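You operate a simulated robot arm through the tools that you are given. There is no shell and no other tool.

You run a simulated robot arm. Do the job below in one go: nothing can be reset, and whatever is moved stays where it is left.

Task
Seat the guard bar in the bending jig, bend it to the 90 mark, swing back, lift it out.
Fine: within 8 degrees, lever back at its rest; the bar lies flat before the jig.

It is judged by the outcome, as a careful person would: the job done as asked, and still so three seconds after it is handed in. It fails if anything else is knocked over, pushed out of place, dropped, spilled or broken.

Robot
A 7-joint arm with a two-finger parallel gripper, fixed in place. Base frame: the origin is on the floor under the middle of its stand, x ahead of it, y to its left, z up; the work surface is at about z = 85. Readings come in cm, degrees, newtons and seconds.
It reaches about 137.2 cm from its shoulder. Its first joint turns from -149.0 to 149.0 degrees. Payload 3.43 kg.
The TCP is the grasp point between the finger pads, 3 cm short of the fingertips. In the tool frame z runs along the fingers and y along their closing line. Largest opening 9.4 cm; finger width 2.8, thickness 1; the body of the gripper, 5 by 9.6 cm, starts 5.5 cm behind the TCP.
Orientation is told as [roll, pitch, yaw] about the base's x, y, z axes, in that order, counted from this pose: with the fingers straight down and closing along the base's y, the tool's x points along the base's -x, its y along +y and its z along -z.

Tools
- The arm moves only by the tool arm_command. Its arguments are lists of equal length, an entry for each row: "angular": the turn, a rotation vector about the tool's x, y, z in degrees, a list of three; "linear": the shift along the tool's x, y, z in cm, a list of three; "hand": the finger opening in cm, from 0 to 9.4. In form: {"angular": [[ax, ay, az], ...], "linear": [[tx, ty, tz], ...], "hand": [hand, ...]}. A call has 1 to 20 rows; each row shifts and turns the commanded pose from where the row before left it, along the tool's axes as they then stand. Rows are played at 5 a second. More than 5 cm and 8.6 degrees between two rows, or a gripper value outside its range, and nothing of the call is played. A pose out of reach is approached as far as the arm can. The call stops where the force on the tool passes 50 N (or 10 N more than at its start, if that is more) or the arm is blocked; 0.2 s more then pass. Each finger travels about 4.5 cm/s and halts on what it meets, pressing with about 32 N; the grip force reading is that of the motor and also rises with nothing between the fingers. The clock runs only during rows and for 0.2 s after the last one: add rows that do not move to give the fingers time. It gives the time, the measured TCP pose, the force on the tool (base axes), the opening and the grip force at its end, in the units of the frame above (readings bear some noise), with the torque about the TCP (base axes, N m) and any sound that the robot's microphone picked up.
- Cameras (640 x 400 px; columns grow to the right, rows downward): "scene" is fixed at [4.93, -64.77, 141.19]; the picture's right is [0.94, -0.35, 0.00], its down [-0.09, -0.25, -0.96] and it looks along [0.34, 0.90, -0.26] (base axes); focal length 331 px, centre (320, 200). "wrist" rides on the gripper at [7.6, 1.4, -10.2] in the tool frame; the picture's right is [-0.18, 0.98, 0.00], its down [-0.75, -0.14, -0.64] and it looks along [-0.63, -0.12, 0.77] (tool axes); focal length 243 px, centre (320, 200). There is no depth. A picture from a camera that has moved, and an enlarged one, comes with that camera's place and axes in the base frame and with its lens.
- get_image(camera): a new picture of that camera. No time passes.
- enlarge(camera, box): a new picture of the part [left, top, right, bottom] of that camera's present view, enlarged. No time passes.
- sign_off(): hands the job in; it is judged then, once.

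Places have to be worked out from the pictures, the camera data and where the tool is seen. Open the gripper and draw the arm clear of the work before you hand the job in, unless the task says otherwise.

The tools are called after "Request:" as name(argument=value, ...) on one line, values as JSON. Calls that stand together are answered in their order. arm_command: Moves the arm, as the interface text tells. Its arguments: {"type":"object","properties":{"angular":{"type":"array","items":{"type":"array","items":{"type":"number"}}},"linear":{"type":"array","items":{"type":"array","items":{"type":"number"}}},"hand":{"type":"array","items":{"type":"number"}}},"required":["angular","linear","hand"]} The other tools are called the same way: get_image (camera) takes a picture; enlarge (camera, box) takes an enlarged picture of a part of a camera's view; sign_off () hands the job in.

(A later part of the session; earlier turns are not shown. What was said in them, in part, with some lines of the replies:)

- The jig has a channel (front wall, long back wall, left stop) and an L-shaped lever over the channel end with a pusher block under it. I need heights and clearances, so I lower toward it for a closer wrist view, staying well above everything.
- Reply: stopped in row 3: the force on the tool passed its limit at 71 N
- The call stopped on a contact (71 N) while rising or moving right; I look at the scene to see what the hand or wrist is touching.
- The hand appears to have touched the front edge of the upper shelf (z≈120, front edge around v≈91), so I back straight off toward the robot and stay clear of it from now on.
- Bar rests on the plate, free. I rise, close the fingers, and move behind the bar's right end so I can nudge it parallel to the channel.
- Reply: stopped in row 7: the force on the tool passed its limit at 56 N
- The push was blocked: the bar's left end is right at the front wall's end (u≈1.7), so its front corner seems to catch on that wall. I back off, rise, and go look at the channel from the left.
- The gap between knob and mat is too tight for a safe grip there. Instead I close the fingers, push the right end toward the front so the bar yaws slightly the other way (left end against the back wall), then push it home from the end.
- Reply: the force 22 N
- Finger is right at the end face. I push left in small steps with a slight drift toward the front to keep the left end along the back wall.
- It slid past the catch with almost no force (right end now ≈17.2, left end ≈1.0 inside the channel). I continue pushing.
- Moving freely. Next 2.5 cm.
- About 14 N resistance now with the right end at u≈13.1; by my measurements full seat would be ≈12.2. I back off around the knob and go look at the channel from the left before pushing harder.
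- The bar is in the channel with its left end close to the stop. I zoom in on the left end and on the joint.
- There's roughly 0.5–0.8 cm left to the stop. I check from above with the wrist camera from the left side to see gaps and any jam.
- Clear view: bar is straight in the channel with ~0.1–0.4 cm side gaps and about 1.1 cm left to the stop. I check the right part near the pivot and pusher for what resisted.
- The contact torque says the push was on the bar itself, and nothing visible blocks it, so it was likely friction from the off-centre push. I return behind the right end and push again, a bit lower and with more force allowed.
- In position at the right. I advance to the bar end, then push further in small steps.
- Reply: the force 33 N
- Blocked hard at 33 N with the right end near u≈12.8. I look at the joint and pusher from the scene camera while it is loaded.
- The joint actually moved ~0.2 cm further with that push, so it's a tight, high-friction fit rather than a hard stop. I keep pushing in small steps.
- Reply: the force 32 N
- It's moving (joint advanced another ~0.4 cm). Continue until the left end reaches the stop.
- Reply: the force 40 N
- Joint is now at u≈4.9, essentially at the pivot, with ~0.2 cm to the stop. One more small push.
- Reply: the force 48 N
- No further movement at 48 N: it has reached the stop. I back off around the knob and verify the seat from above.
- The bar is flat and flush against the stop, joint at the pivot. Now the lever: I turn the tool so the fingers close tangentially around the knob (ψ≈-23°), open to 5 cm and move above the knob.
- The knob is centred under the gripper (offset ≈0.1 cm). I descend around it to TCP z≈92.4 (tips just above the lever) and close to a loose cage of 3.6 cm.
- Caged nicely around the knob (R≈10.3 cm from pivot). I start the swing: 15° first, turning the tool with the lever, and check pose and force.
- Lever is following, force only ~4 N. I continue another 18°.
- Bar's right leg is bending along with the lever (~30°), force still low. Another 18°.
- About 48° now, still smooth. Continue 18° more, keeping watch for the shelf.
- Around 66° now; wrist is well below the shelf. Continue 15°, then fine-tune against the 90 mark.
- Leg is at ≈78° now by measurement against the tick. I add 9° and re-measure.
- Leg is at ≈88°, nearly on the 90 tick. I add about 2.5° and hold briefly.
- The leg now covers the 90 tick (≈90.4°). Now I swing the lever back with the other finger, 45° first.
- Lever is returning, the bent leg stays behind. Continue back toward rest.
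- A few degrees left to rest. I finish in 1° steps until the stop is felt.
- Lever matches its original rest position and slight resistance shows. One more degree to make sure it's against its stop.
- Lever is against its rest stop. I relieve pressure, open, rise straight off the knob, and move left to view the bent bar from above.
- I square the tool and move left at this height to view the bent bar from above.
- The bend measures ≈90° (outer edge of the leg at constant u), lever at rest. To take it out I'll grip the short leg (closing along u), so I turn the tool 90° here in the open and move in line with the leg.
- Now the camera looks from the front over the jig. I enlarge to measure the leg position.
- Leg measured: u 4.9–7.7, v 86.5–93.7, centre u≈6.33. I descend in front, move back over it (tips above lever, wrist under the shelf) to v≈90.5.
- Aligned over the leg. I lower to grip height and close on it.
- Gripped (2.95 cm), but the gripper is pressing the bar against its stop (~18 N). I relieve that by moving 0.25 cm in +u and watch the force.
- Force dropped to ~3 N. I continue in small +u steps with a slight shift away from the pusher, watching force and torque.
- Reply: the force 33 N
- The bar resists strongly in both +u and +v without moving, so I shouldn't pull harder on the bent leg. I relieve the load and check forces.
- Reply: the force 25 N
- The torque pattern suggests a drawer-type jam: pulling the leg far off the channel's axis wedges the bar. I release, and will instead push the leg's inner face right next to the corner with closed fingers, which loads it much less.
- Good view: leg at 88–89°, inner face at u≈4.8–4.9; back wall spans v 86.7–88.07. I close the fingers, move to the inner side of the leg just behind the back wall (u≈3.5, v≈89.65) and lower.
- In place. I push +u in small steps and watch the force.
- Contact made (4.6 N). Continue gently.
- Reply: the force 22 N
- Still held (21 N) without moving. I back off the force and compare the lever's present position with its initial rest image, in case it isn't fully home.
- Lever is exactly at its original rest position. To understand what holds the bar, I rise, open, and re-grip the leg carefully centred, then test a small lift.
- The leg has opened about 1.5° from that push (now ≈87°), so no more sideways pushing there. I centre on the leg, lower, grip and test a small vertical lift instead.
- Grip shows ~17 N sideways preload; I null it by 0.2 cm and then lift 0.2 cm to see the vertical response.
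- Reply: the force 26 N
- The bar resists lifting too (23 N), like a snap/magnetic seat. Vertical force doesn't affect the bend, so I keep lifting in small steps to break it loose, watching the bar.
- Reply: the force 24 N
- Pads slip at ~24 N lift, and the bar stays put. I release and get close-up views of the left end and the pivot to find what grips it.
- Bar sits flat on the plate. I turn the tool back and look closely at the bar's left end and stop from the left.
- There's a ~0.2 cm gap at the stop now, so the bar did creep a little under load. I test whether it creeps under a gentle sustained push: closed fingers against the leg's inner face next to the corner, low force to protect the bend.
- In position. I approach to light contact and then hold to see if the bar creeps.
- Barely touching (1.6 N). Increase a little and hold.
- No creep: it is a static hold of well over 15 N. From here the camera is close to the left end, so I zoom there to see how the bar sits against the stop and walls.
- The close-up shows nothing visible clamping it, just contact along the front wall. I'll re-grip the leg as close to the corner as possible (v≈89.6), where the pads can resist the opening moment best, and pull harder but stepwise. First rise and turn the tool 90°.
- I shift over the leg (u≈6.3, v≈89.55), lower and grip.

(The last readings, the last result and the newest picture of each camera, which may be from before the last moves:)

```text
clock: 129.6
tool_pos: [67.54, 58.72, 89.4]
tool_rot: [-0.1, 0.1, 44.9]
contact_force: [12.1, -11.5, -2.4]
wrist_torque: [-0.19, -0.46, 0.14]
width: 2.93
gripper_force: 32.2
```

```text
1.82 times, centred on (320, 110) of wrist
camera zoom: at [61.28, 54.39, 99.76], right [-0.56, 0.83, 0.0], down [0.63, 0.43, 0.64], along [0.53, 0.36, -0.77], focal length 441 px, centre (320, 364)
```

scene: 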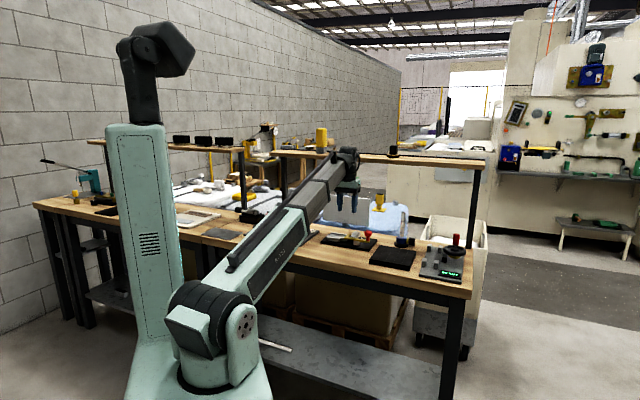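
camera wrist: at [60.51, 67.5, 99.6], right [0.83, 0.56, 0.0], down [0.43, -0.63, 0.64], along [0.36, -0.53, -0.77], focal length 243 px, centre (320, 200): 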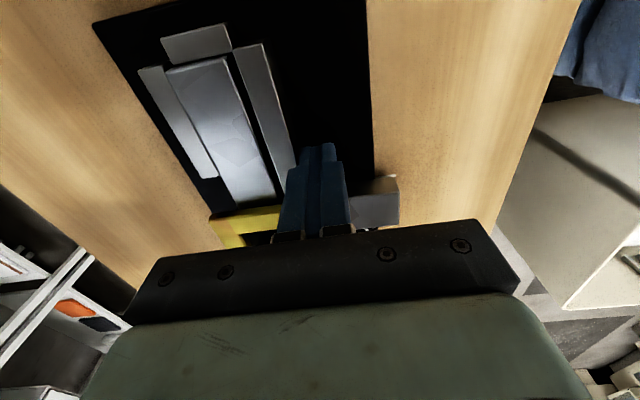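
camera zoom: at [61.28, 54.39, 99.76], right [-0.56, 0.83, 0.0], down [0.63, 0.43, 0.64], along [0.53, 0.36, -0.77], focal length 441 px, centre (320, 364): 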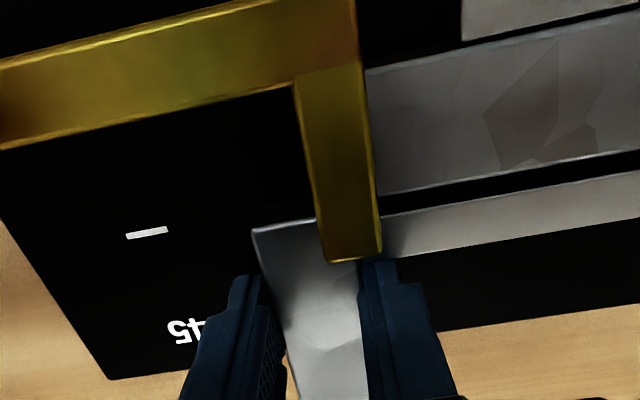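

Same preload; I null it and then pull +u in 0.1 cm increments.

Request:
arm_command(angular=[[0, 0, 0], [0, 0, 0], [0, 0, 0]], linear=[[0, -0.17, 0], [0, -0.1, 0], [0, 0, 0]], hand=[2.2, 2.2, 2.2])

Request:
arm_command(angular=[[0, 0, 0], [0, 0, 0]], linear=[[0, -0.1, 0], [0, 0, 0]], hand=[2.2, 2.2])

Request:
enlarge(camera="wrist", box=[180, 0, 460, 220])

```text
clock: 130.4
tool_pos: [67.76, 58.69, 89.42]
tool_rot: [0.1, -0.1, 44.9]
contact_force: [-1.3, 7.4, 0.3]
wrist_torque: [0.21, 0.0, -0.15]
width: 2.93
gripper_force: 32.1
```

```text
clock: 131.0
tool_pos: [67.75, 58.72, 89.54]
tool_rot: [0.3, 0.0, 45.0]
contact_force: [-16.5, 16.5, -4.0]
wrist_torque: [0.59, 0.13, -0.44]
width: 2.93
gripper_force: 32.1
```

```text
1.82 times, centred on (320, 110) of wrist
camera zoom: at [61.36, 54.32, 99.77], right [-0.57, 0.82, 0.0], down [0.63, 0.43, 0.64], along [0.53, 0.36, -0.77], focal length 441 px, centre (320, 364)
```

zoom: 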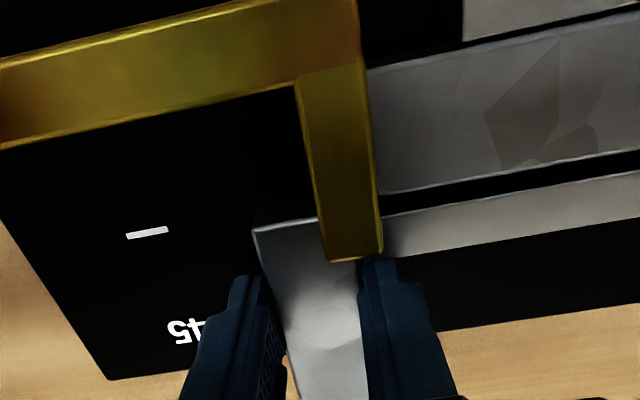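

23 N, τz −0.44, leg stable. One more increment.

Request:
arm_command(angular=[[0, 0, 0], [0, 0, 0]], linear=[[0, -0.1, 0], [0, 0, 0]], hand=[2.2, 2.2])

Request:
enlarge(camera="wrist", box=[180, 0, 460, 220])

Request:
enlarge(camera="scene", box=[322, 230, 354, 250])

```text
clock: 131.6
tool_pos: [67.82, 58.72, 89.51]
tool_rot: [0.2, 0.1, 45.1]
contact_force: [-23.1, 19.9, -10.1]
wrist_torque: [0.38, 0.18, -0.67]
width: 2.9
gripper_force: 32.1
```

```text
1.82 times, centred on (320, 110) of wrist
camera zoom: at [61.49, 54.2, 99.78], right [-0.57, 0.82, 0.0], down [0.64, 0.43, 0.64], along [0.53, 0.36, -0.77], focal length 441 px, centre (320, 364)
```

zoom: 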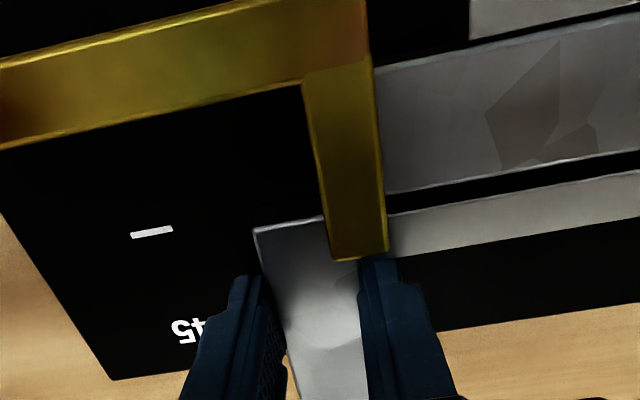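

```text
16.00 times, centred on (338, 240) of scene
camera zoom: at [4.93, -64.77, 141.19], right [0.94, -0.35, 0.0], down [-0.09, -0.25, -0.96], along [0.34, 0.9, -0.26], focal length 5293 px, centre (32, -440)
```

zoom: 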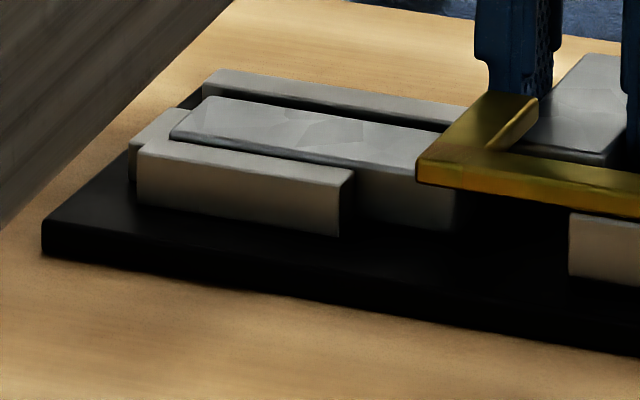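

The bar is now sliding with the tool (left end moved ~0.1–0.15 cm off the stop) at ~30 N while the leg keeps its angle. I continue in small steps.

Request:
arm_command(angular=[[0, 0, 0], [0, 0, 0], [0, 0, 0]], linear=[[0, -0.08, 0], [0, -0.08, 0], [0, 0, 0]], hand=[2.2, 2.2, 2.2])

Request:
enlarge(camera="wrist", box=[180, 0, 460, 220])

```text
clock: 132.4
tool_pos: [68.01, 58.45, 89.48]
tool_rot: [0.3, 0.2, 45.0]
contact_force: [-29.8, 12.3, -17.3]
wrist_torque: [0.42, 0.25, -0.37]
width: 2.93
gripper_force: 31.9
```

```text
1.82 times, centred on (320, 110) of wrist
camera zoom: at [61.65, 54.06, 99.8], right [-0.57, 0.82, 0.0], down [0.64, 0.43, 0.64], along [0.53, 0.36, -0.77], focal length 441 px, centre (320, 364)
```

zoom: 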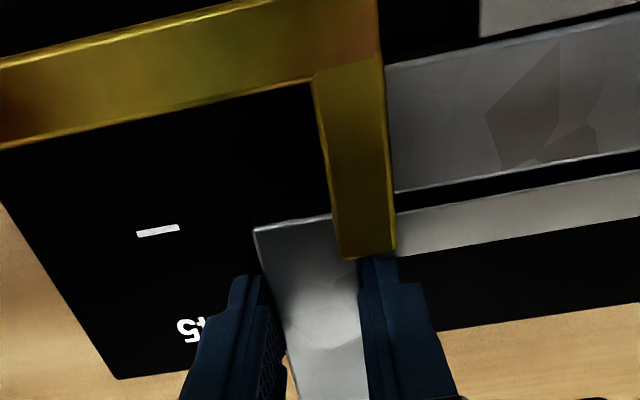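

It's moving out (≈0.4 cm so far). Forces built up in −v and −z too, so I relieve those slightly while continuing +u.

Request:
arm_command(angular=[[0, 0, 0], [0, 0, 0], [0, 0, 0]], linear=[[0.08, -0.08, 0.12], [0.04, -0.1, 0.05], [0, 0, 0]], hand=[2.2, 2.2, 2.2])

Request:
enlarge(camera="wrist", box=[180, 0, 460, 220])

```text
clock: 133.2
tool_pos: [68.08, 58.37, 89.55]
tool_rot: [0.4, -0.2, 44.9]
contact_force: [-20.7, 20.6, 12.2]
wrist_torque: [0.14, 1.01, -0.63]
width: 2.97
gripper_force: 32.5
```

```text
1.82 times, centred on (320, 110) of wrist
camera zoom: at [61.72, 53.89, 99.77], right [-0.56, 0.83, 0.01], down [0.63, 0.43, 0.64], along [0.53, 0.37, -0.77], focal length 441 px, centre (320, 364)
```

zoom: 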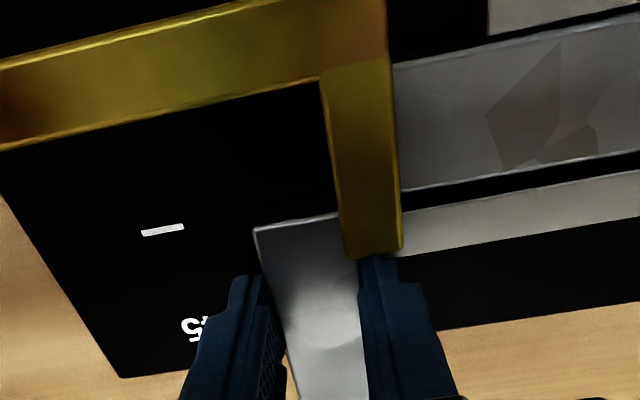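

Good, now ≈0.6 cm out. Continue with the vertical preload relieved.

Request:
arm_command(angular=[[0, 0, 0], [0, 0, 0], [0, 0, 0]], linear=[[0, -0.1, -0.08], [0, -0.1, 0], [0, 0, 0]], hand=[2.2, 2.2, 2.2])

Request:
enlarge(camera="wrist", box=[180, 0, 460, 220])

```text
clock: 134.0
tool_pos: [68.08, 58.13, 89.48]
tool_rot: [0.5, -0.1, 45.0]
contact_force: [-17.3, 25.5, 14.8]
wrist_torque: [0.52, 0.64, -0.77]
width: 2.95
gripper_force: 31.7
```

```text
1.82 times, centred on (320, 110) of wrist
camera zoom: at [61.85, 53.78, 99.77], right [-0.56, 0.83, 0.01], down [0.64, 0.43, 0.64], along [0.53, 0.37, -0.77], focal length 441 px, centre (320, 364)
```

zoom: 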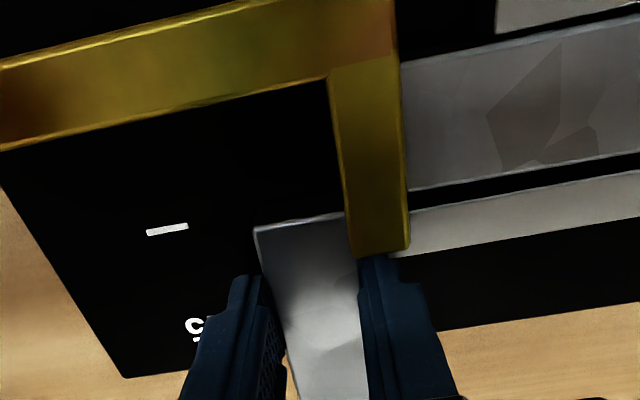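

Now ≈0.85 cm out. Continue.

Request:
arm_command(angular=[[0, 0, 0], [0, 0, 0], [0, 0, 0]], linear=[[-0.05, -0.12, -0.12], [0, -0.12, 0], [0, 0, 0]], hand=[2.2, 2.2, 2.2])

Request:
enlarge(camera="wrist", box=[180, 0, 460, 220])

```text
clock: 134.8
tool_pos: [68.41, 57.98, 89.44]
tool_rot: [0.4, 0.1, 45.0]
contact_force: [-19.4, 22.1, -0.5]
wrist_torque: [0.66, 0.32, -0.82]
width: 2.97
gripper_force: 32.5
```

```text
1.82 times, centred on (320, 110) of wrist
camera zoom: at [62.05, 53.63, 99.78], right [-0.56, 0.83, 0.01], down [0.64, 0.43, 0.64], along [0.53, 0.37, -0.77], focal length 441 px, centre (320, 364)
```

zoom: 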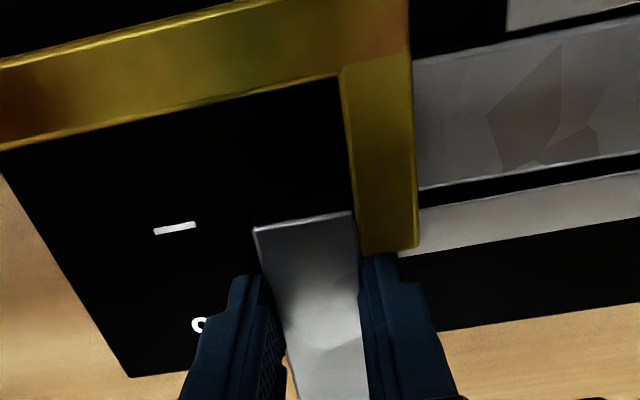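

The leg is now clear of the cross-arm (≈1.2 cm out). I keep going with slightly larger steps, watching the force.

Request:
arm_command(angular=[[0, 0, 0], [0, 0, 0], [0, 0, 0], [0, 0, 0]], linear=[[0, -0.12, 0], [0, -0.12, 0], [0, -0.12, 0], [0, 0, 0]], hand=[2.2, 2.2, 2.2, 2.2])

Request:
enlarge(camera="wrist", box=[180, 0, 460, 220])

Request:
enlarge(camera="scene", box=[322, 225, 370, 255])

```text
clock: 135.8
tool_pos: [68.61, 57.85, 89.44]
tool_rot: [0.3, 0.0, 45.0]
contact_force: [-24.5, 18.8, -11.5]
wrist_torque: [0.63, 0.27, -0.83]
width: 2.95
gripper_force: 31.8
```

```text
1.82 times, centred on (320, 110) of wrist
camera zoom: at [62.29, 53.39, 99.78], right [-0.56, 0.83, 0.01], down [0.64, 0.43, 0.64], along [0.53, 0.36, -0.77], focal length 441 px, centre (320, 364)
```

zoom: 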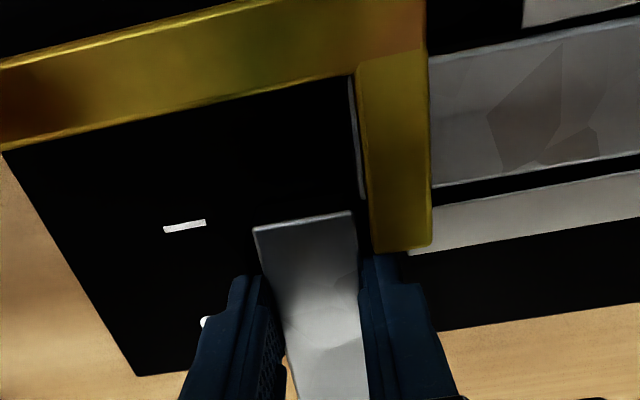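

```text
13.33 times, centred on (346, 240) of scene
camera zoom: at [4.93, -64.77, 141.19], right [0.94, -0.35, 0.0], down [-0.09, -0.25, -0.96], along [0.34, 0.9, -0.26], focal length 4410 px, centre (-27, -333)
```

zoom: 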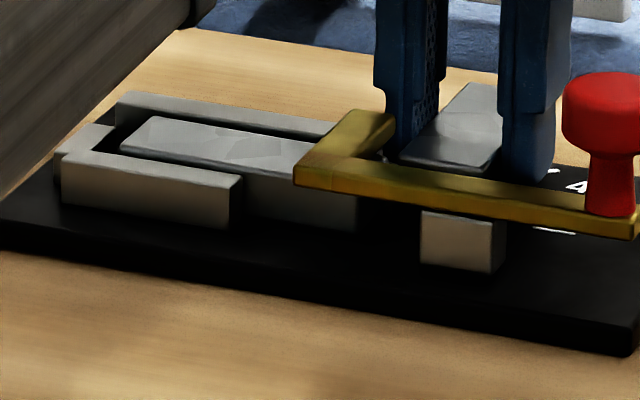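

Sliding steadily (left end ≈1.7 cm from the stop), bend preserved. I continue with longer strokes.

Request:
arm_command(angular=[[0, 0, 0], [0, 0, 0], [0, 0, 0], [0, 0, 0], [0, 0, 0], [0, 0, 0]], linear=[[0, -0.15, 0.05], [0, -0.15, 0], [0, -0.15, 0], [0, -0.15, 0], [0, -0.15, 0], [0, 0, 0]], hand=[2.2, 2.2, 2.2, 2.2, 2.2, 2.2])

Request:
enlarge(camera="wrist", box=[180, 0, 460, 220])

Request:
enlarge(camera="scene", box=[322, 225, 370, 255])

```text
clock: 137.2
tool_pos: [69.38, 57.2, 89.51]
tool_rot: [0.0, 0.0, 45.0]
contact_force: [0.1, 0.5, 0.7]
wrist_torque: [-0.1, 0.19, -0.07]
width: 2.94
gripper_force: 31.9
```

```text
1.82 times, centred on (320, 110) of wrist
camera zoom: at [63.01, 52.74, 99.78], right [-0.56, 0.83, 0.0], down [0.63, 0.43, 0.64], along [0.53, 0.36, -0.77], focal length 441 px, centre (320, 364)
```

zoom: 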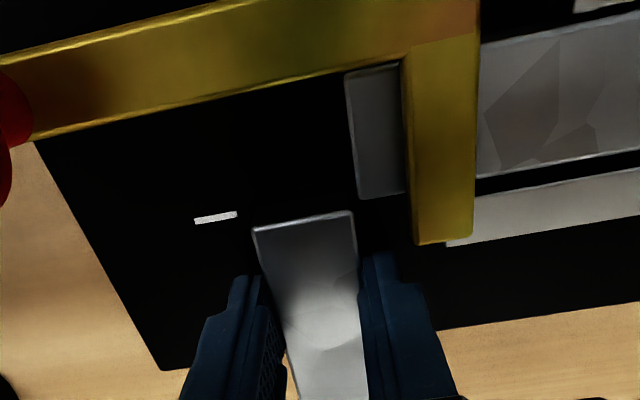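

```text
13.33 times, centred on (346, 240) of scene
camera zoom: at [4.93, -64.77, 141.19], right [0.94, -0.35, 0.0], down [-0.09, -0.25, -0.96], along [0.34, 0.9, -0.26], focal length 4410 px, centre (-27, -333)
```

zoom: 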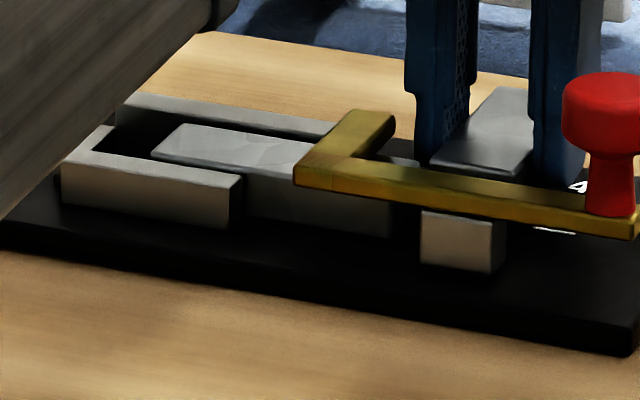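

It broke free: force is now ~0 with the bend intact. I shift 0.3 cm toward the back so the long leg clears the pusher, and keep sliding right.

Request:
arm_command(angular=[[0, 0, 0], [0, 0, 0], [0, 0, 0], [0, 0, 0], [0, 0, 0], [0, 0, 0], [0, 0, 0]], linear=[[-0.15, 0, 0], [-0.15, 0, 0], [0, -0.4, 0], [0, -0.4, 0], [0, -0.4, 0], [0, -0.4, 0], [0, 0, 0]], hand=[2.2, 2.2, 2.2, 2.2, 2.2, 2.2, 2.2])

Request:
enlarge(camera="wrist", box=[180, 0, 460, 220])

Request:
enlarge(camera="scene", box=[322, 225, 370, 255])

```text
clock: 138.8
tool_pos: [70.72, 56.22, 89.46]
tool_rot: [-0.1, 0.1, 45.1]
contact_force: [0.4, 0.6, 0.4]
wrist_torque: [-0.04, -0.01, -0.03]
width: 2.92
gripper_force: 32.1
```

```text
1.82 times, centred on (320, 110) of wrist
camera zoom: at [64.33, 51.8, 99.79], right [-0.56, 0.83, 0.0], down [0.63, 0.43, 0.64], along [0.53, 0.36, -0.77], focal length 441 px, centre (320, 364)
```

zoom: 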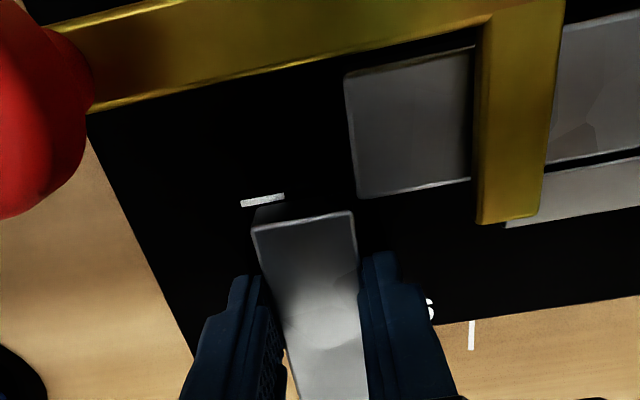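

```text
13.33 times, centred on (346, 240) of scene
camera zoom: at [4.93, -64.77, 141.19], right [0.94, -0.35, 0.0], down [-0.09, -0.25, -0.96], along [0.34, 0.9, -0.26], focal length 4410 px, centre (-27, -333)
```

zoom: 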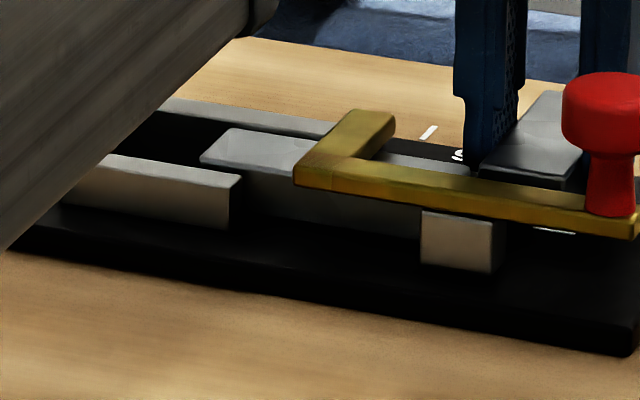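

Free sliding. I continue 6 cm to the right so the long leg's end clears the cross-arm.

Request:
arm_command(angular=[[0, 0, 0], [0, 0, 0], [0, 0, 0], [0, 0, 0], [0, 0, 0], [0, 0, 0], [0, 0, 0], [0, 0, 0]], linear=[[0, -0.45, 0], [0, -0.45, 0], [0, -0.45, 0], [0, -0.45, 0], [0, -0.45, 0], [0, -0.45, 0], [0, -0.45, 0], [0, 0, 0]], hand=[2.2, 2.2, 2.2, 2.2, 2.2, 2.2, 2.2, 2.2])

Request:
get_image(camera="wrist")

Request:
enlarge(camera="scene", box=[322, 215, 386, 255])

```text
clock: 140.6
tool_pos: [73.02, 53.95, 89.43]
tool_rot: [0.0, 0.1, 44.9]
contact_force: [-1.0, -0.1, -1.6]
wrist_torque: [-0.02, -0.07, 0.02]
width: 2.93
gripper_force: 31.9
```

```text
taken
camera wrist: at [66.54, 49.54, 99.8], right [-0.56, 0.83, 0.0], down [0.63, 0.43, 0.64], along [0.53, 0.36, -0.77], focal length 243 px, centre (320, 200)
```

wrist: 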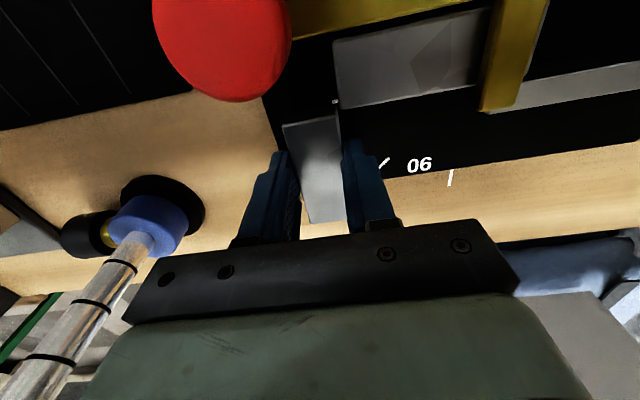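

```text
10.00 times, centred on (354, 235) of scene
camera zoom: at [4.93, -64.77, 141.19], right [0.94, -0.35, 0.0], down [-0.09, -0.25, -0.96], along [0.34, 0.9, -0.26], focal length 3308 px, centre (-20, -150)
```

zoom: 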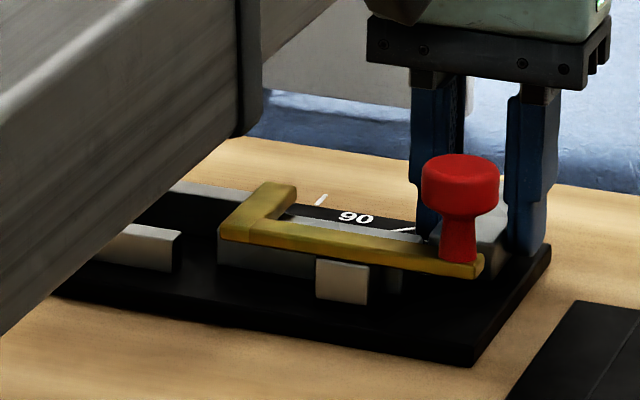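

Left end is about to pass under the cross-arm. I slide another 3 cm, then check.

Request:
arm_command(angular=[[0, 0, 0], [0, 0, 0], [0, 0, 0], [0, 0, 0], [0, 0, 0], [0, 0, 0], [0, 0, 0], [0, 0, 0]], linear=[[0, -0.45, 0], [0, -0.45, 0], [0, -0.45, 0], [0, -0.45, 0], [0, -0.45, 0], [0, -0.45, 0], [0, -0.4, 0], [0, 0, 0]], hand=[2.2, 2.2, 2.2, 2.2, 2.2, 2.2, 2.2, 2.2])

Request:
get_image(camera="wrist")

Request:
enlarge(camera="scene", box=[330, 215, 394, 255])

```text
clock: 142.4
tool_pos: [74.98, 51.89, 89.44]
tool_rot: [0.0, 0.1, 45.0]
contact_force: [-1.0, 1.1, 1.0]
wrist_torque: [0.03, 0.23, -0.06]
width: 2.91
gripper_force: 31.9
```

```text
taken
camera wrist: at [68.68, 47.39, 99.78], right [-0.56, 0.83, 0.0], down [0.63, 0.43, 0.64], along [0.53, 0.36, -0.77], focal length 243 px, centre (320, 200)
```

wrist: 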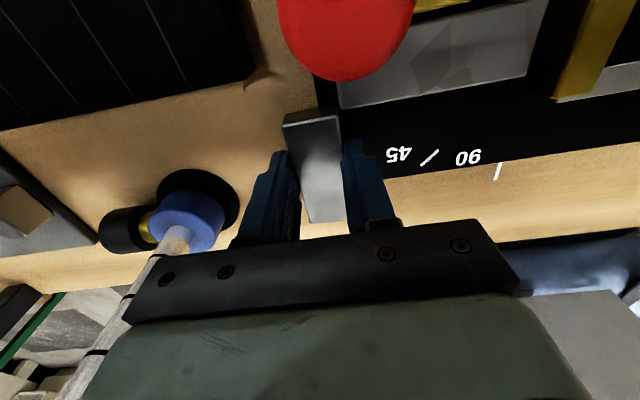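

```text
10.00 times, centred on (362, 235) of scene
camera zoom: at [4.93, -64.77, 141.19], right [0.94, -0.35, 0.0], down [-0.09, -0.25, -0.96], along [0.34, 0.9, -0.26], focal length 3308 px, centre (-100, -150)
```

zoom: 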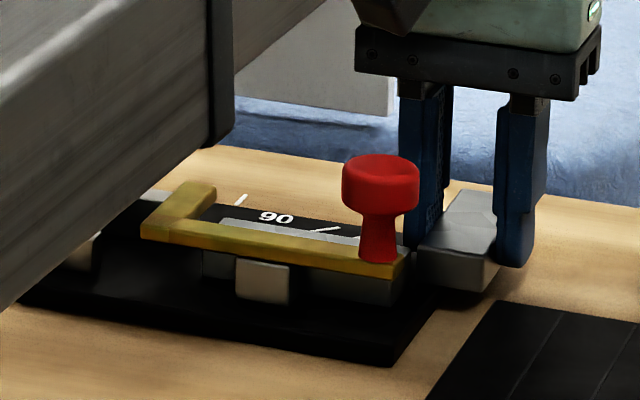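

The long leg's end is now clear of the cross-arm. I shift 1.2 cm toward the back (so nothing catches under the knob) and lift to about 4 cm above the plate.

Request:
arm_command(angular=[[0, 0, 0], [0, 0, 0], [0, 0, 0], [0, 0, 0], [0, 0, 0], [0, 0, 0], [0, 0, 0]], linear=[[-0.6, 0, 0], [-0.6, 0, 0], [0, 0, -1], [0, 0, -1], [0, 0, -1], [0, 0, -0.95], [0, 0, 0]], hand=[2.2, 2.2, 2.2, 2.2, 2.2, 2.2, 2.2])

Request:
get_image(camera="wrist")

Request:
enlarge(camera="scene", box=[330, 205, 410, 255])

```text
clock: 144.0
tool_pos: [75.97, 52.7, 93.41]
tool_rot: [0.0, 0.1, 45.0]
contact_force: [-0.6, -0.6, -2.1]
wrist_torque: [-0.03, -0.09, -0.01]
width: 2.89
gripper_force: 31.9
```

```text
taken
camera wrist: at [69.49, 48.34, 103.73], right [-0.56, 0.83, 0.0], down [0.63, 0.43, 0.64], along [0.53, 0.36, -0.77], focal length 243 px, centre (320, 200)
```

wrist: 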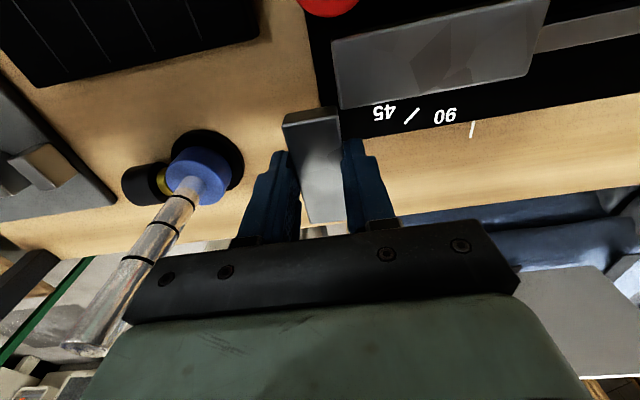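

```text
8.00 times, centred on (370, 230) of scene
camera zoom: at [4.93, -64.77, 141.19], right [0.94, -0.35, 0.0], down [-0.09, -0.25, -0.96], along [0.34, 0.9, -0.26], focal length 2646 px, centre (-80, -40)
```

zoom: 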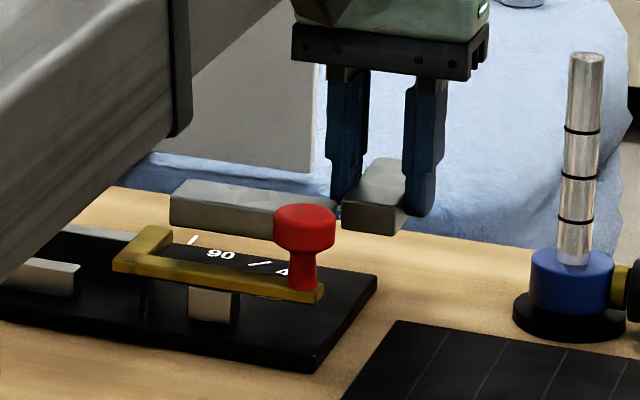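

The bent bar is lifted out cleanly. I move it left (behind the knob, above the lever plate) so it can come forward left of the knob.

Request:
arm_command(angular=[[0, 0, 0], [0, 0, 0], [0, 0, 0], [0, 0, 0], [0, 0, 0]], linear=[[0, 2.6, 0], [0, 2.6, 0], [0, 2.6, 0], [0, 2.6, 0], [0, 0, 0]], hand=[2.2, 2.2, 2.2, 2.2, 2.2])

Request:
enlarge(camera="scene", box=[320, 205, 400, 255])

Request:
get_image(camera="wrist")

```text
clock: 145.2
tool_pos: [68.68, 59.9, 93.46]
tool_rot: [0.0, 0.1, 44.9]
contact_force: [0.0, -0.2, -2.0]
wrist_torque: [-0.01, -0.06, 0.0]
width: 2.92
gripper_force: 31.5
```

```text
8.00 times, centred on (360, 230) of scene
camera zoom: at [4.93, -64.77, 141.19], right [0.94, -0.35, 0.0], down [-0.09, -0.25, -0.96], along [0.34, 0.9, -0.26], focal length 2646 px, centre (0, -40)
```

zoom: 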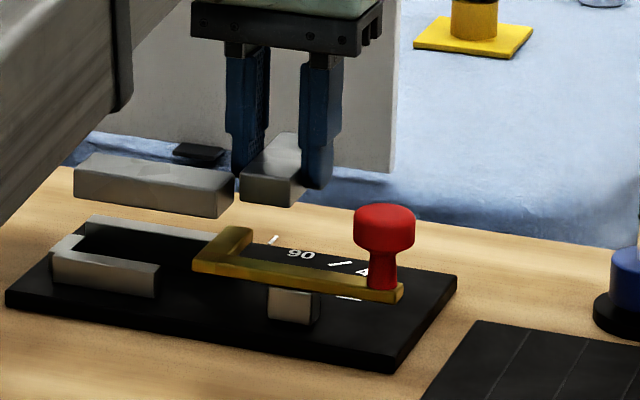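

```text
taken
camera wrist: at [62.19, 55.53, 103.77], right [-0.56, 0.83, 0.0], down [0.63, 0.43, 0.64], along [0.53, 0.36, -0.77], focal length 243 px, centre (320, 200)
```

wrist: 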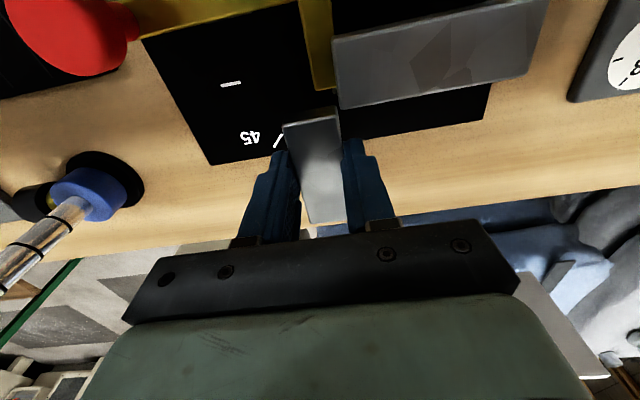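

Clear. Now I bring it forward over the lever plate (bar bottom ~1 cm above it), left of the knob, to the front of the jig.

Request:
arm_command(angular=[[0, 0, 0], [0, 0, 0], [0, 0, 0], [0, 0, 0], [0, 0, 0], [0, 0, 0], [0, 0, 0]], linear=[[2.6, 0, -0.3], [2.7, 0, 0], [2.7, 0, 0], [2.7, 0, 0], [2.7, 0, 0], [2.6, 0, 0], [0, 0, 0]], hand=[2.2, 2.2, 2.2, 2.2, 2.2, 2.2, 2.2])

Request:
enlarge(camera="scene", box=[300, 205, 396, 275])

Request:
get_image(camera="wrist")

```text
clock: 146.8
tool_pos: [57.18, 48.73, 93.64]
tool_rot: [0.0, 0.1, 45.0]
contact_force: [0.8, 0.0, -2.5]
wrist_torque: [-0.01, -0.1, -0.04]
width: 2.93
gripper_force: 31.4
```

```text
5.71 times, centred on (348, 240) of scene
camera zoom: at [4.93, -64.77, 141.19], right [0.94, -0.35, 0.0], down [-0.09, -0.25, -0.96], along [0.34, 0.9, -0.26], focal length 1890 px, centre (160, -29)
```

zoom: 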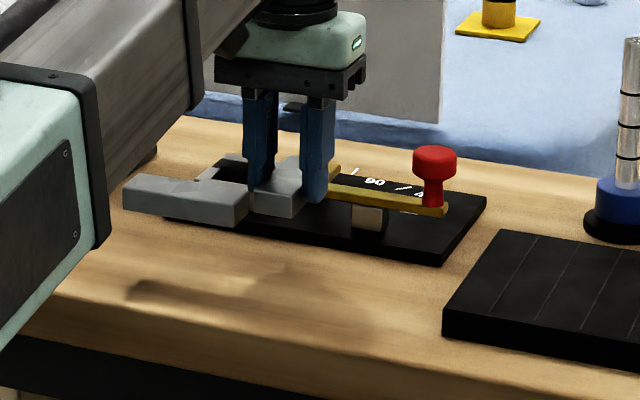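

```text
taken
camera wrist: at [50.82, 44.29, 104.1], right [-0.56, 0.83, 0.0], down [0.63, 0.43, 0.64], along [0.53, 0.36, -0.77], focal length 243 px, centre (320, 200)
```

wrist: 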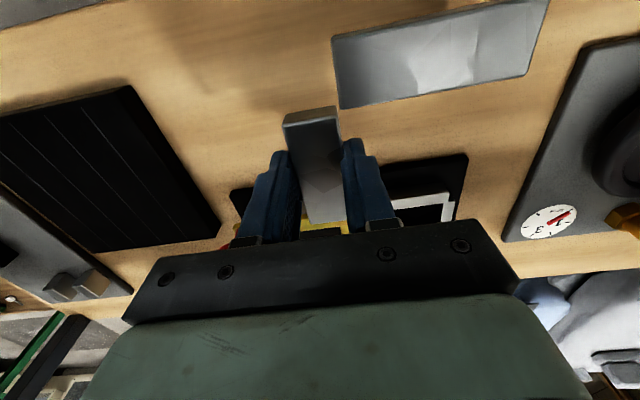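

The bar is in front of the jig. I shift 0.4 cm more toward me and lower it to just above the bench.

Request:
arm_command(angular=[[0, 0, 0], [0, 0, 0], [0, 0, 0], [0, 0, 0], [0, 0, 0]], linear=[[0.4, 0, 1.5], [0, 0, 1.5], [0, 0, 1.2], [0, 0, 0.7], [0, 0, 0]], hand=[2.2, 2.2, 2.2, 2.2, 2.2])

Request:
enlarge(camera="scene", box=[316, 225, 380, 265])

```text
clock: 148.0
tool_pos: [56.94, 48.34, 88.98]
tool_rot: [0.0, 0.1, 45.0]
contact_force: [0.0, -0.8, -2.0]
wrist_torque: [-0.03, -0.07, 0.01]
width: 2.92
gripper_force: 31.8
```

```text
10.00 times, centred on (348, 245) of scene
camera zoom: at [4.93, -64.77, 141.19], right [0.94, -0.35, 0.0], down [-0.09, -0.25, -0.96], along [0.34, 0.9, -0.26], focal length 3308 px, centre (40, -250)
```

zoom: 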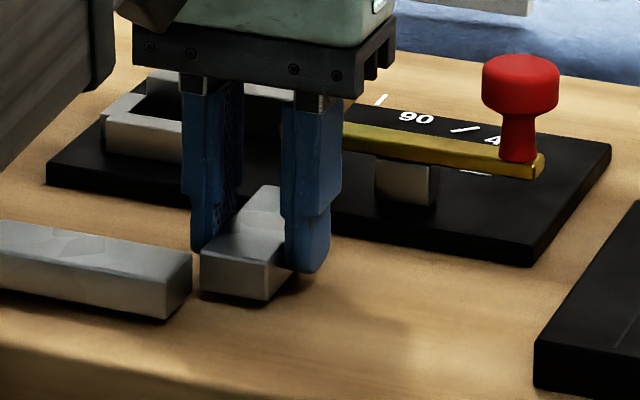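

About half a centimetre above the bench. I lower in small steps until contact.

Request:
arm_command(angular=[[0, 0, 0], [0, 0, 0], [0, 0, 0], [0, 0, 0]], linear=[[0, 0, 0.15], [0, 0, 0.12], [0, 0, 0.12], [0, 0, 0]], hand=[2.2, 2.2, 2.2, 2.2])

```text
clock: 149.0
tool_pos: [57.06, 48.43, 88.42]
tool_rot: [0.0, 0.0, 44.9]
contact_force: [4.0, 0.0, 12.6]
wrist_torque: [-0.49, 0.61, 0.12]
width: 2.96
gripper_force: 31.6
```

Contact with the bench. I relieve it slightly and open the gripper.

Request:
arm_command(angular=[[0, 0, 0], [0, 0, 0], [0, 0, 0], [0, 0, 0], [0, 0, 0]], linear=[[0, 0, -0.1], [0, 0, 0], [0, 0, 0], [0, 0, 0], [0, 0, 0]], hand=[2.2, 3.2, 4.6, 4.6, 4.6])

Request:
enlarge(camera="scene", box=[316, 225, 380, 265])

Request:
get_image(camera="wrist")

```text
clock: 150.2
tool_pos: [57.03, 48.4, 88.52]
tool_rot: [0.0, 0.0, 45.1]
contact_force: [-0.5, -0.3, -0.3]
wrist_torque: [-0.01, 0.0, -0.02]
width: 4.61
gripper_force: 0.0
```

```text
10.00 times, centred on (348, 245) of scene
camera zoom: at [4.93, -64.77, 141.19], right [0.94, -0.35, 0.0], down [-0.09, -0.25, -0.96], along [0.34, 0.9, -0.26], focal length 3308 px, centre (40, -250)
```

zoom: 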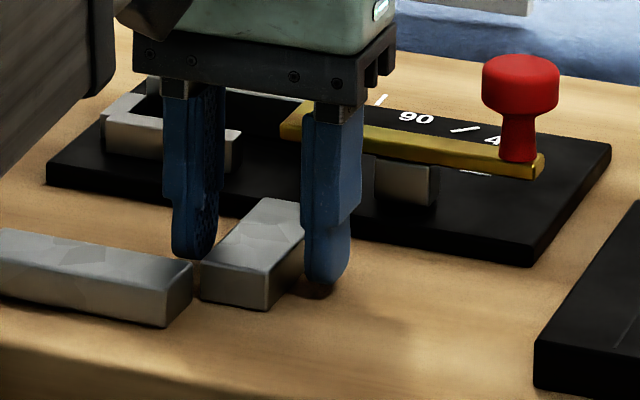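

```text
taken
camera wrist: at [50.65, 44.01, 98.82], right [-0.56, 0.83, 0.0], down [0.63, 0.43, 0.64], along [0.53, 0.36, -0.77], focal length 243 px, centre (320, 200)
```

wrist: 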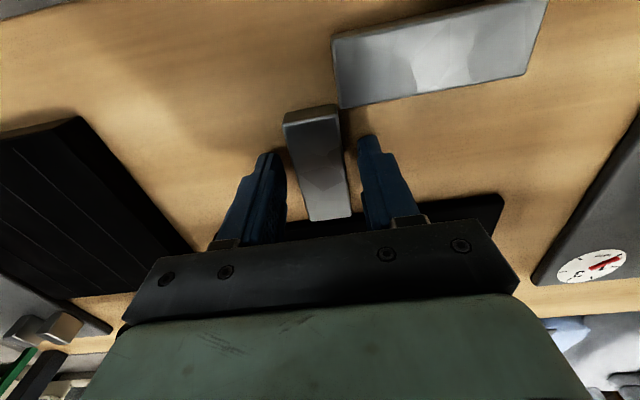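

Released; the bar lies flat. I rise straight up and check the final bend from above.

Request:
arm_command(angular=[[0, 0, 0], [0, 0, 0], [0, 0, 0], [0, 0, 0], [0, 0, 0], [0, 0, 0], [0, 0, 0]], linear=[[0, 0, -1.5], [0, 0, -2.5], [0, 0, -3.5], [0, 0, -3.5], [0, 0, -3.5], [0, 0, -3.5], [0, 0, 0]], hand=[4.6, 4.6, 4.6, 4.6, 4.6, 4.6, 4.6])

Request:
get_image(camera="wrist")

Request:
enlarge(camera="wrist", box=[240, 60, 480, 220])

Request:
enlarge(camera="scene", box=[300, 220, 380, 270])

```text
clock: 151.8
tool_pos: [57.13, 48.48, 106.49]
tool_rot: [0.0, 0.1, 45.0]
contact_force: [-1.0, 0.5, -0.6]
wrist_torque: [0.0, 0.02, 0.02]
width: 4.61
gripper_force: 0.0
```

```text
taken
camera wrist: at [50.77, 44.0, 116.89], right [-0.56, 0.83, 0.0], down [0.63, 0.43, 0.64], along [0.53, 0.36, -0.77], focal length 243 px, centre (320, 200)
```

wrist: 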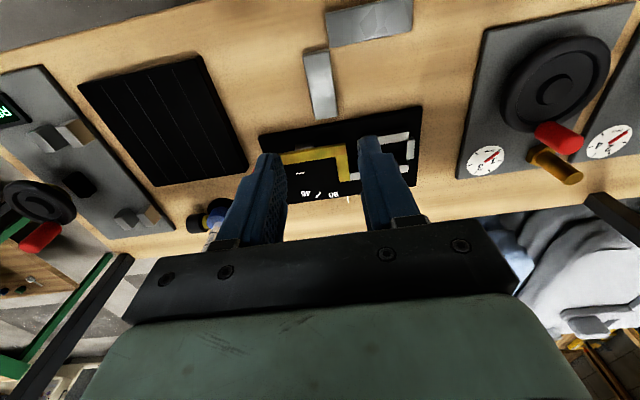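

```text
2.50 times, centred on (360, 140) of wrist
camera zoom: at [50.77, 44.0, 116.89], right [-0.56, 0.83, 0.0], down [0.63, 0.43, 0.64], along [0.53, 0.36, -0.77], focal length 606 px, centre (220, 350)
```

zoom: 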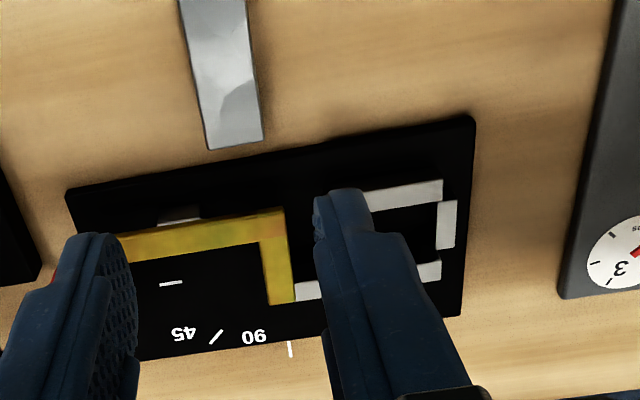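

```text
8.00 times, centred on (340, 245) of scene
camera zoom: at [4.93, -64.77, 141.19], right [0.94, -0.35, 0.0], down [-0.09, -0.25, -0.96], along [0.34, 0.9, -0.26], focal length 2646 px, centre (160, -160)
```

zoom: 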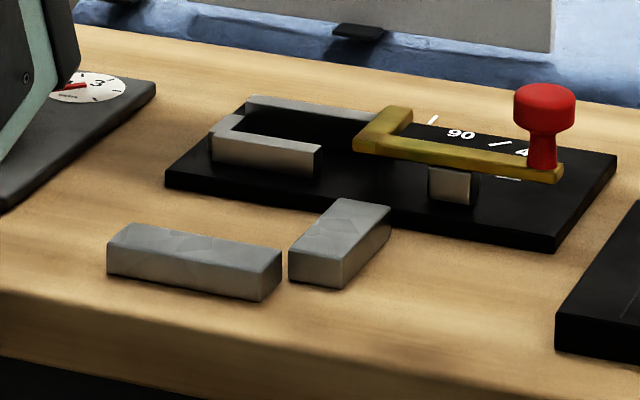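

Bar lies flat before the jig, lever at rest. I zoom to measure the final angle precisely.

Request:
enlarge(camera="wrist", box=[290, 0, 430, 125])

Request:
enlarge(camera="scene", box=[310, 240, 358, 270])

```text
3.20 times, centred on (360, 62) of wrist
camera zoom: at [50.77, 44.0, 116.89], right [-0.56, 0.83, 0.0], down [0.63, 0.43, 0.64], along [0.53, 0.36, -0.77], focal length 776 px, centre (192, 640)
```

zoom: 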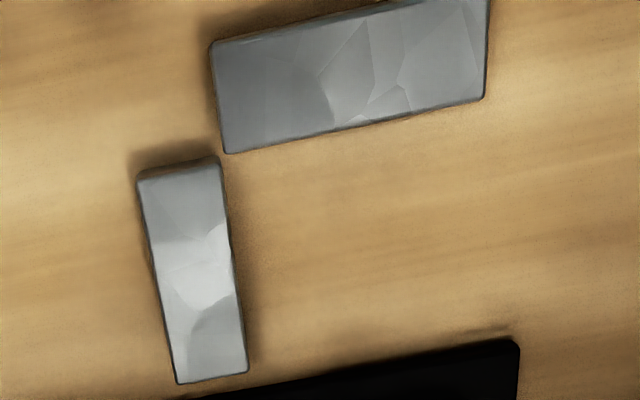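

```text
13.33 times, centred on (334, 255) of scene
camera zoom: at [4.93, -64.77, 141.19], right [0.94, -0.35, 0.0], down [-0.09, -0.25, -0.96], along [0.34, 0.9, -0.26], focal length 4410 px, centre (133, -533)
```

zoom: 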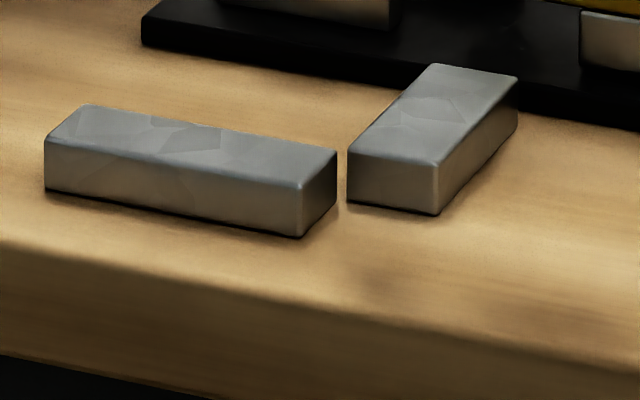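

Final bend measures ≈90°. I make one last check of the lever's rest position and then draw the arm back clear of the bench.

Request:
enlarge(camera="scene", box=[345, 230, 377, 250])

Request:
arm_command(angular=[[0, 0, 0], [0, 0, 0], [0, 0, 0], [0, 0, 0], [0, 0, 0], [0, 0, 0], [0, 0, 0]], linear=[[0, 0, -3], [0, 0, -3], [3, 0, -2], [3, 0, 0], [3, 0, 0], [3, 0, 0], [0, 0, 0]], hand=[6, 9, 9, 9, 9, 9, 9])

Request:
get_image(camera="scene")

Request:
enlarge(camera="scene", box=[280, 200, 480, 310])

```text
16.00 times, centred on (361, 240) of scene
camera zoom: at [4.93, -64.77, 141.19], right [0.94, -0.35, 0.0], down [-0.09, -0.25, -0.96], along [0.34, 0.9, -0.26], focal length 5293 px, centre (-336, -440)
```

zoom: 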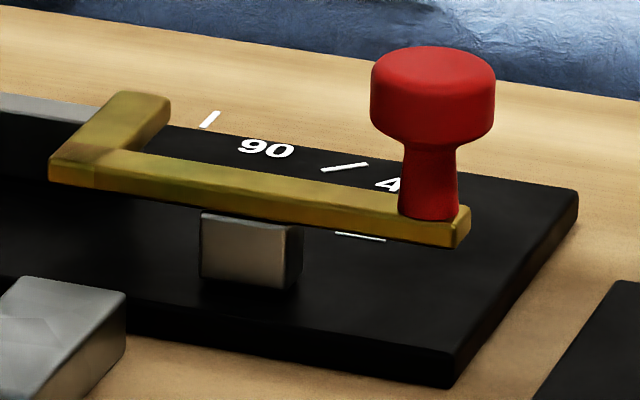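

```text
clock: 152.6
tool_pos: [56.59, 47.81, 113.3]
tool_rot: [-0.1, -1.1, 45.0]
contact_force: [5.5, 5.5, -10.7]
wrist_torque: [0.08, -0.15, -0.06]
width: 9.0
gripper_force: 0.2
out of reach, approached as far as the arm can: row 3
stopped in row 3: the force on the tool passed its limit at 58 N (the readings are from after the stop); the commanded pose is now the measured one
```

```text
taken
```

scene: 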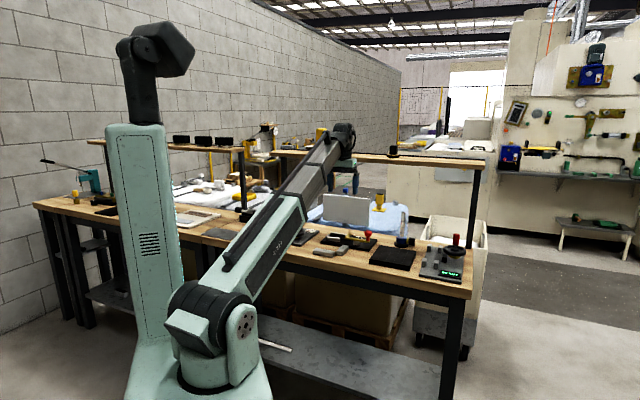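

```text
3.20 times, centred on (380, 255) of scene
camera zoom: at [4.93, -64.77, 141.19], right [0.94, -0.35, 0.0], down [-0.09, -0.25, -0.96], along [0.34, 0.9, -0.26], focal length 1058 px, centre (128, 24)
```

zoom: 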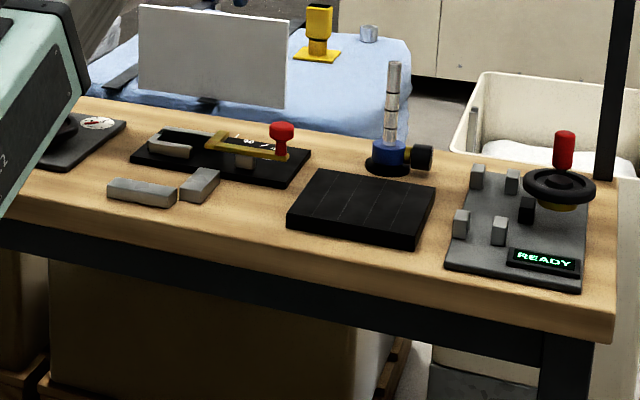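

The lever is exactly at rest and the bench is undisturbed. The retreat stopped because the wrist camera side meets the arm's own forearm in this orientation; I back out of that the way I came and settle at a clear pose.

Request:
arm_command(angular=[[0, 0, 0], [0, 0, 0], [0, 0, 0], [0, 0, 0]], linear=[[-0.6, 0, 1], [-0.5, 0, 1.5], [0, 0, 1], [0, 0, 0]], hand=[9, 9, 9, 9])

Request:
enlarge(camera="scene", box=[260, 100, 420, 200])

```text
clock: 153.6
tool_pos: [57.48, 48.56, 109.75]
tool_rot: [-0.1, -0.9, 44.9]
contact_force: [0.3, -0.1, 0.0]
wrist_torque: [0.02, 0.02, 0.01]
width: 8.99
gripper_force: 0.0
```

```text
4.00 times, centred on (340, 150) of scene
camera zoom: at [4.93, -64.77, 141.19], right [0.94, -0.35, 0.0], down [-0.09, -0.25, -0.96], along [0.34, 0.9, -0.26], focal length 1323 px, centre (240, 400)
```

zoom: 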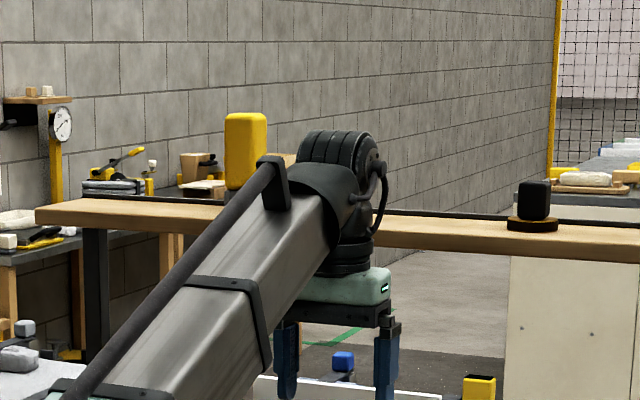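

Free again, nothing touched on the bench. I turn the tool back to neutral and move left to near the starting pose, clear of the work.

Request:
arm_command(angular=[[0, 0.9, 0], [0, 0, 8.2], [0, 0, 8.2], [0, 0, 8.2], [0, 0, 8.2], [0, 0, 8.2], [0, 0, 8.2], [0, 0, 8.2], [0, 0, 8.2], [0, 0, 8.2], [0, 0, 8.2], [0, 0, 8.0], [0, 0, 0], [0, 0, 0], [0, 0, 0], [0, 0, 0], [0, 0, 0]], linear=[[0, 0, 0], [0, 0, 0], [0, 0, 0], [0, 0, 0], [0, 0, 0], [0, 0, 0], [0, 0, 0], [0, 0, 0], [0, 0, 0], [0, 0, 0], [0, 0, 0], [0, 0, 0], [4, 0.5, -1], [4, 0.5, -1], [4, 0.5, -1], [4, 0.5, -1], [0, 0, 0]], hand=[9, 9, 9, 9, 9, 9, 9, 9, 9, 9, 9, 9, 9, 9, 9, 9, 9])

Request:
get_image(camera="scene")

Request:
enlarge(camera="scene", box=[280, 200, 480, 310])

Request:
get_image(camera="wrist")

```text
clock: 157.2
tool_pos: [47.49, 61.65, 113.49]
tool_rot: [0.1, -0.1, -45.2]
contact_force: [-0.7, -0.3, -0.1]
wrist_torque: [0.05, -0.01, 0.03]
width: 8.99
gripper_force: 0.0
```

```text
taken
```

scene: 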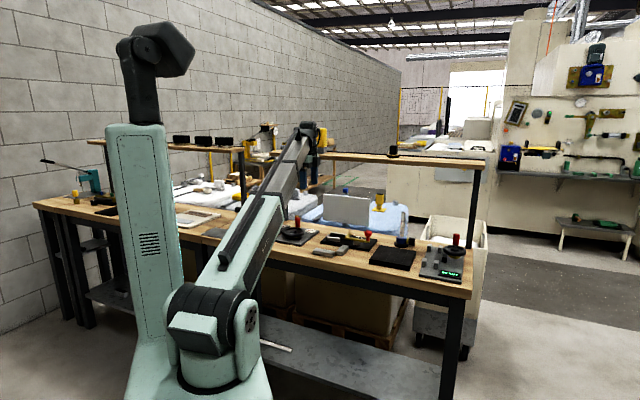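

```text
3.20 times, centred on (380, 255) of scene
camera zoom: at [4.93, -64.77, 141.19], right [0.94, -0.35, 0.0], down [-0.09, -0.25, -0.96], along [0.34, 0.9, -0.26], focal length 1058 px, centre (128, 24)
```

zoom: 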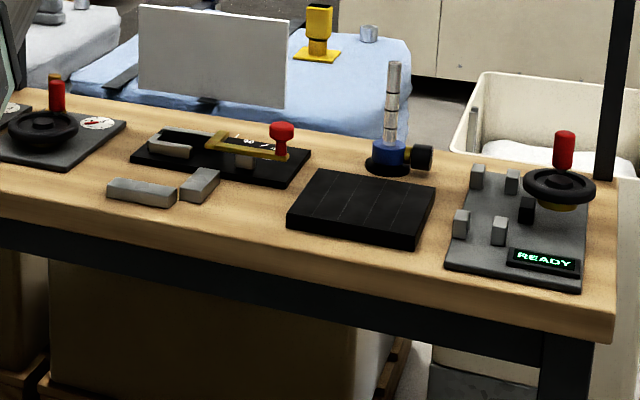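

```text
taken
camera wrist: at [43.19, 68.05, 123.92], right [0.83, 0.56, 0.0], down [0.43, -0.63, 0.64], along [0.36, -0.53, -0.77], focal length 243 px, centre (320, 200)
```

wrist: 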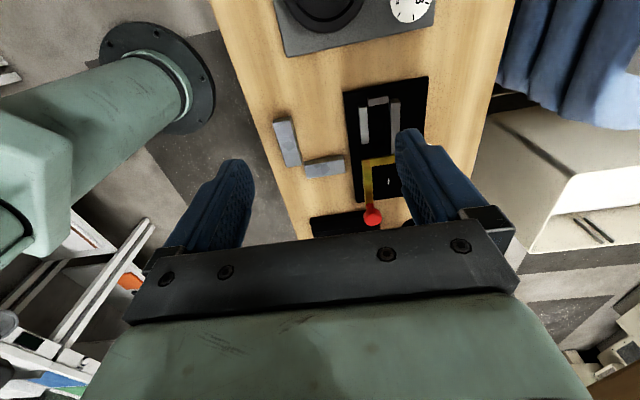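

The bar lies flat in front of the jig, bent to about 90°. The lever is at its rest, the other items look undisturbed, and the gripper is open and clear. I hand the job in.

Request:
sign_off()

```text
The job is handed in.
```

The guard bar is bent to about 90° and lies flat on the bench in front of the jig. The lever is back at its rest position, and I have handed the job in. The 90° is my measurement from the wrist camera after the bar was set down.

A few things happened along the way:

- **Shelf contact:** early on, the gripper or wrist touched the front edge of the upper shelf (71 N at the stop). I backed off straight away, and nothing on the shelf moved in the pictures.
- **Tight seat:** seating the bar took up to about 48 N of pushing over the last centimetre. Pulling it back out took about 30 N over roughly the first two centimetres.
- **Bend during removal:** one removal attempt opened the bend slightly, to about 87°. Gripping the bent end squared it up again, and it measured about 90° once the bar was down.
- **Last retreat:** the arm was stopped at 58 N while rising clear. It looked like the wrist camera side meeting the arm's own forearm, not anything on the bench.

In the final pictures the mat, tube stand and other fixtures look undisturbed. The gripper is open and the arm is clear of the work.
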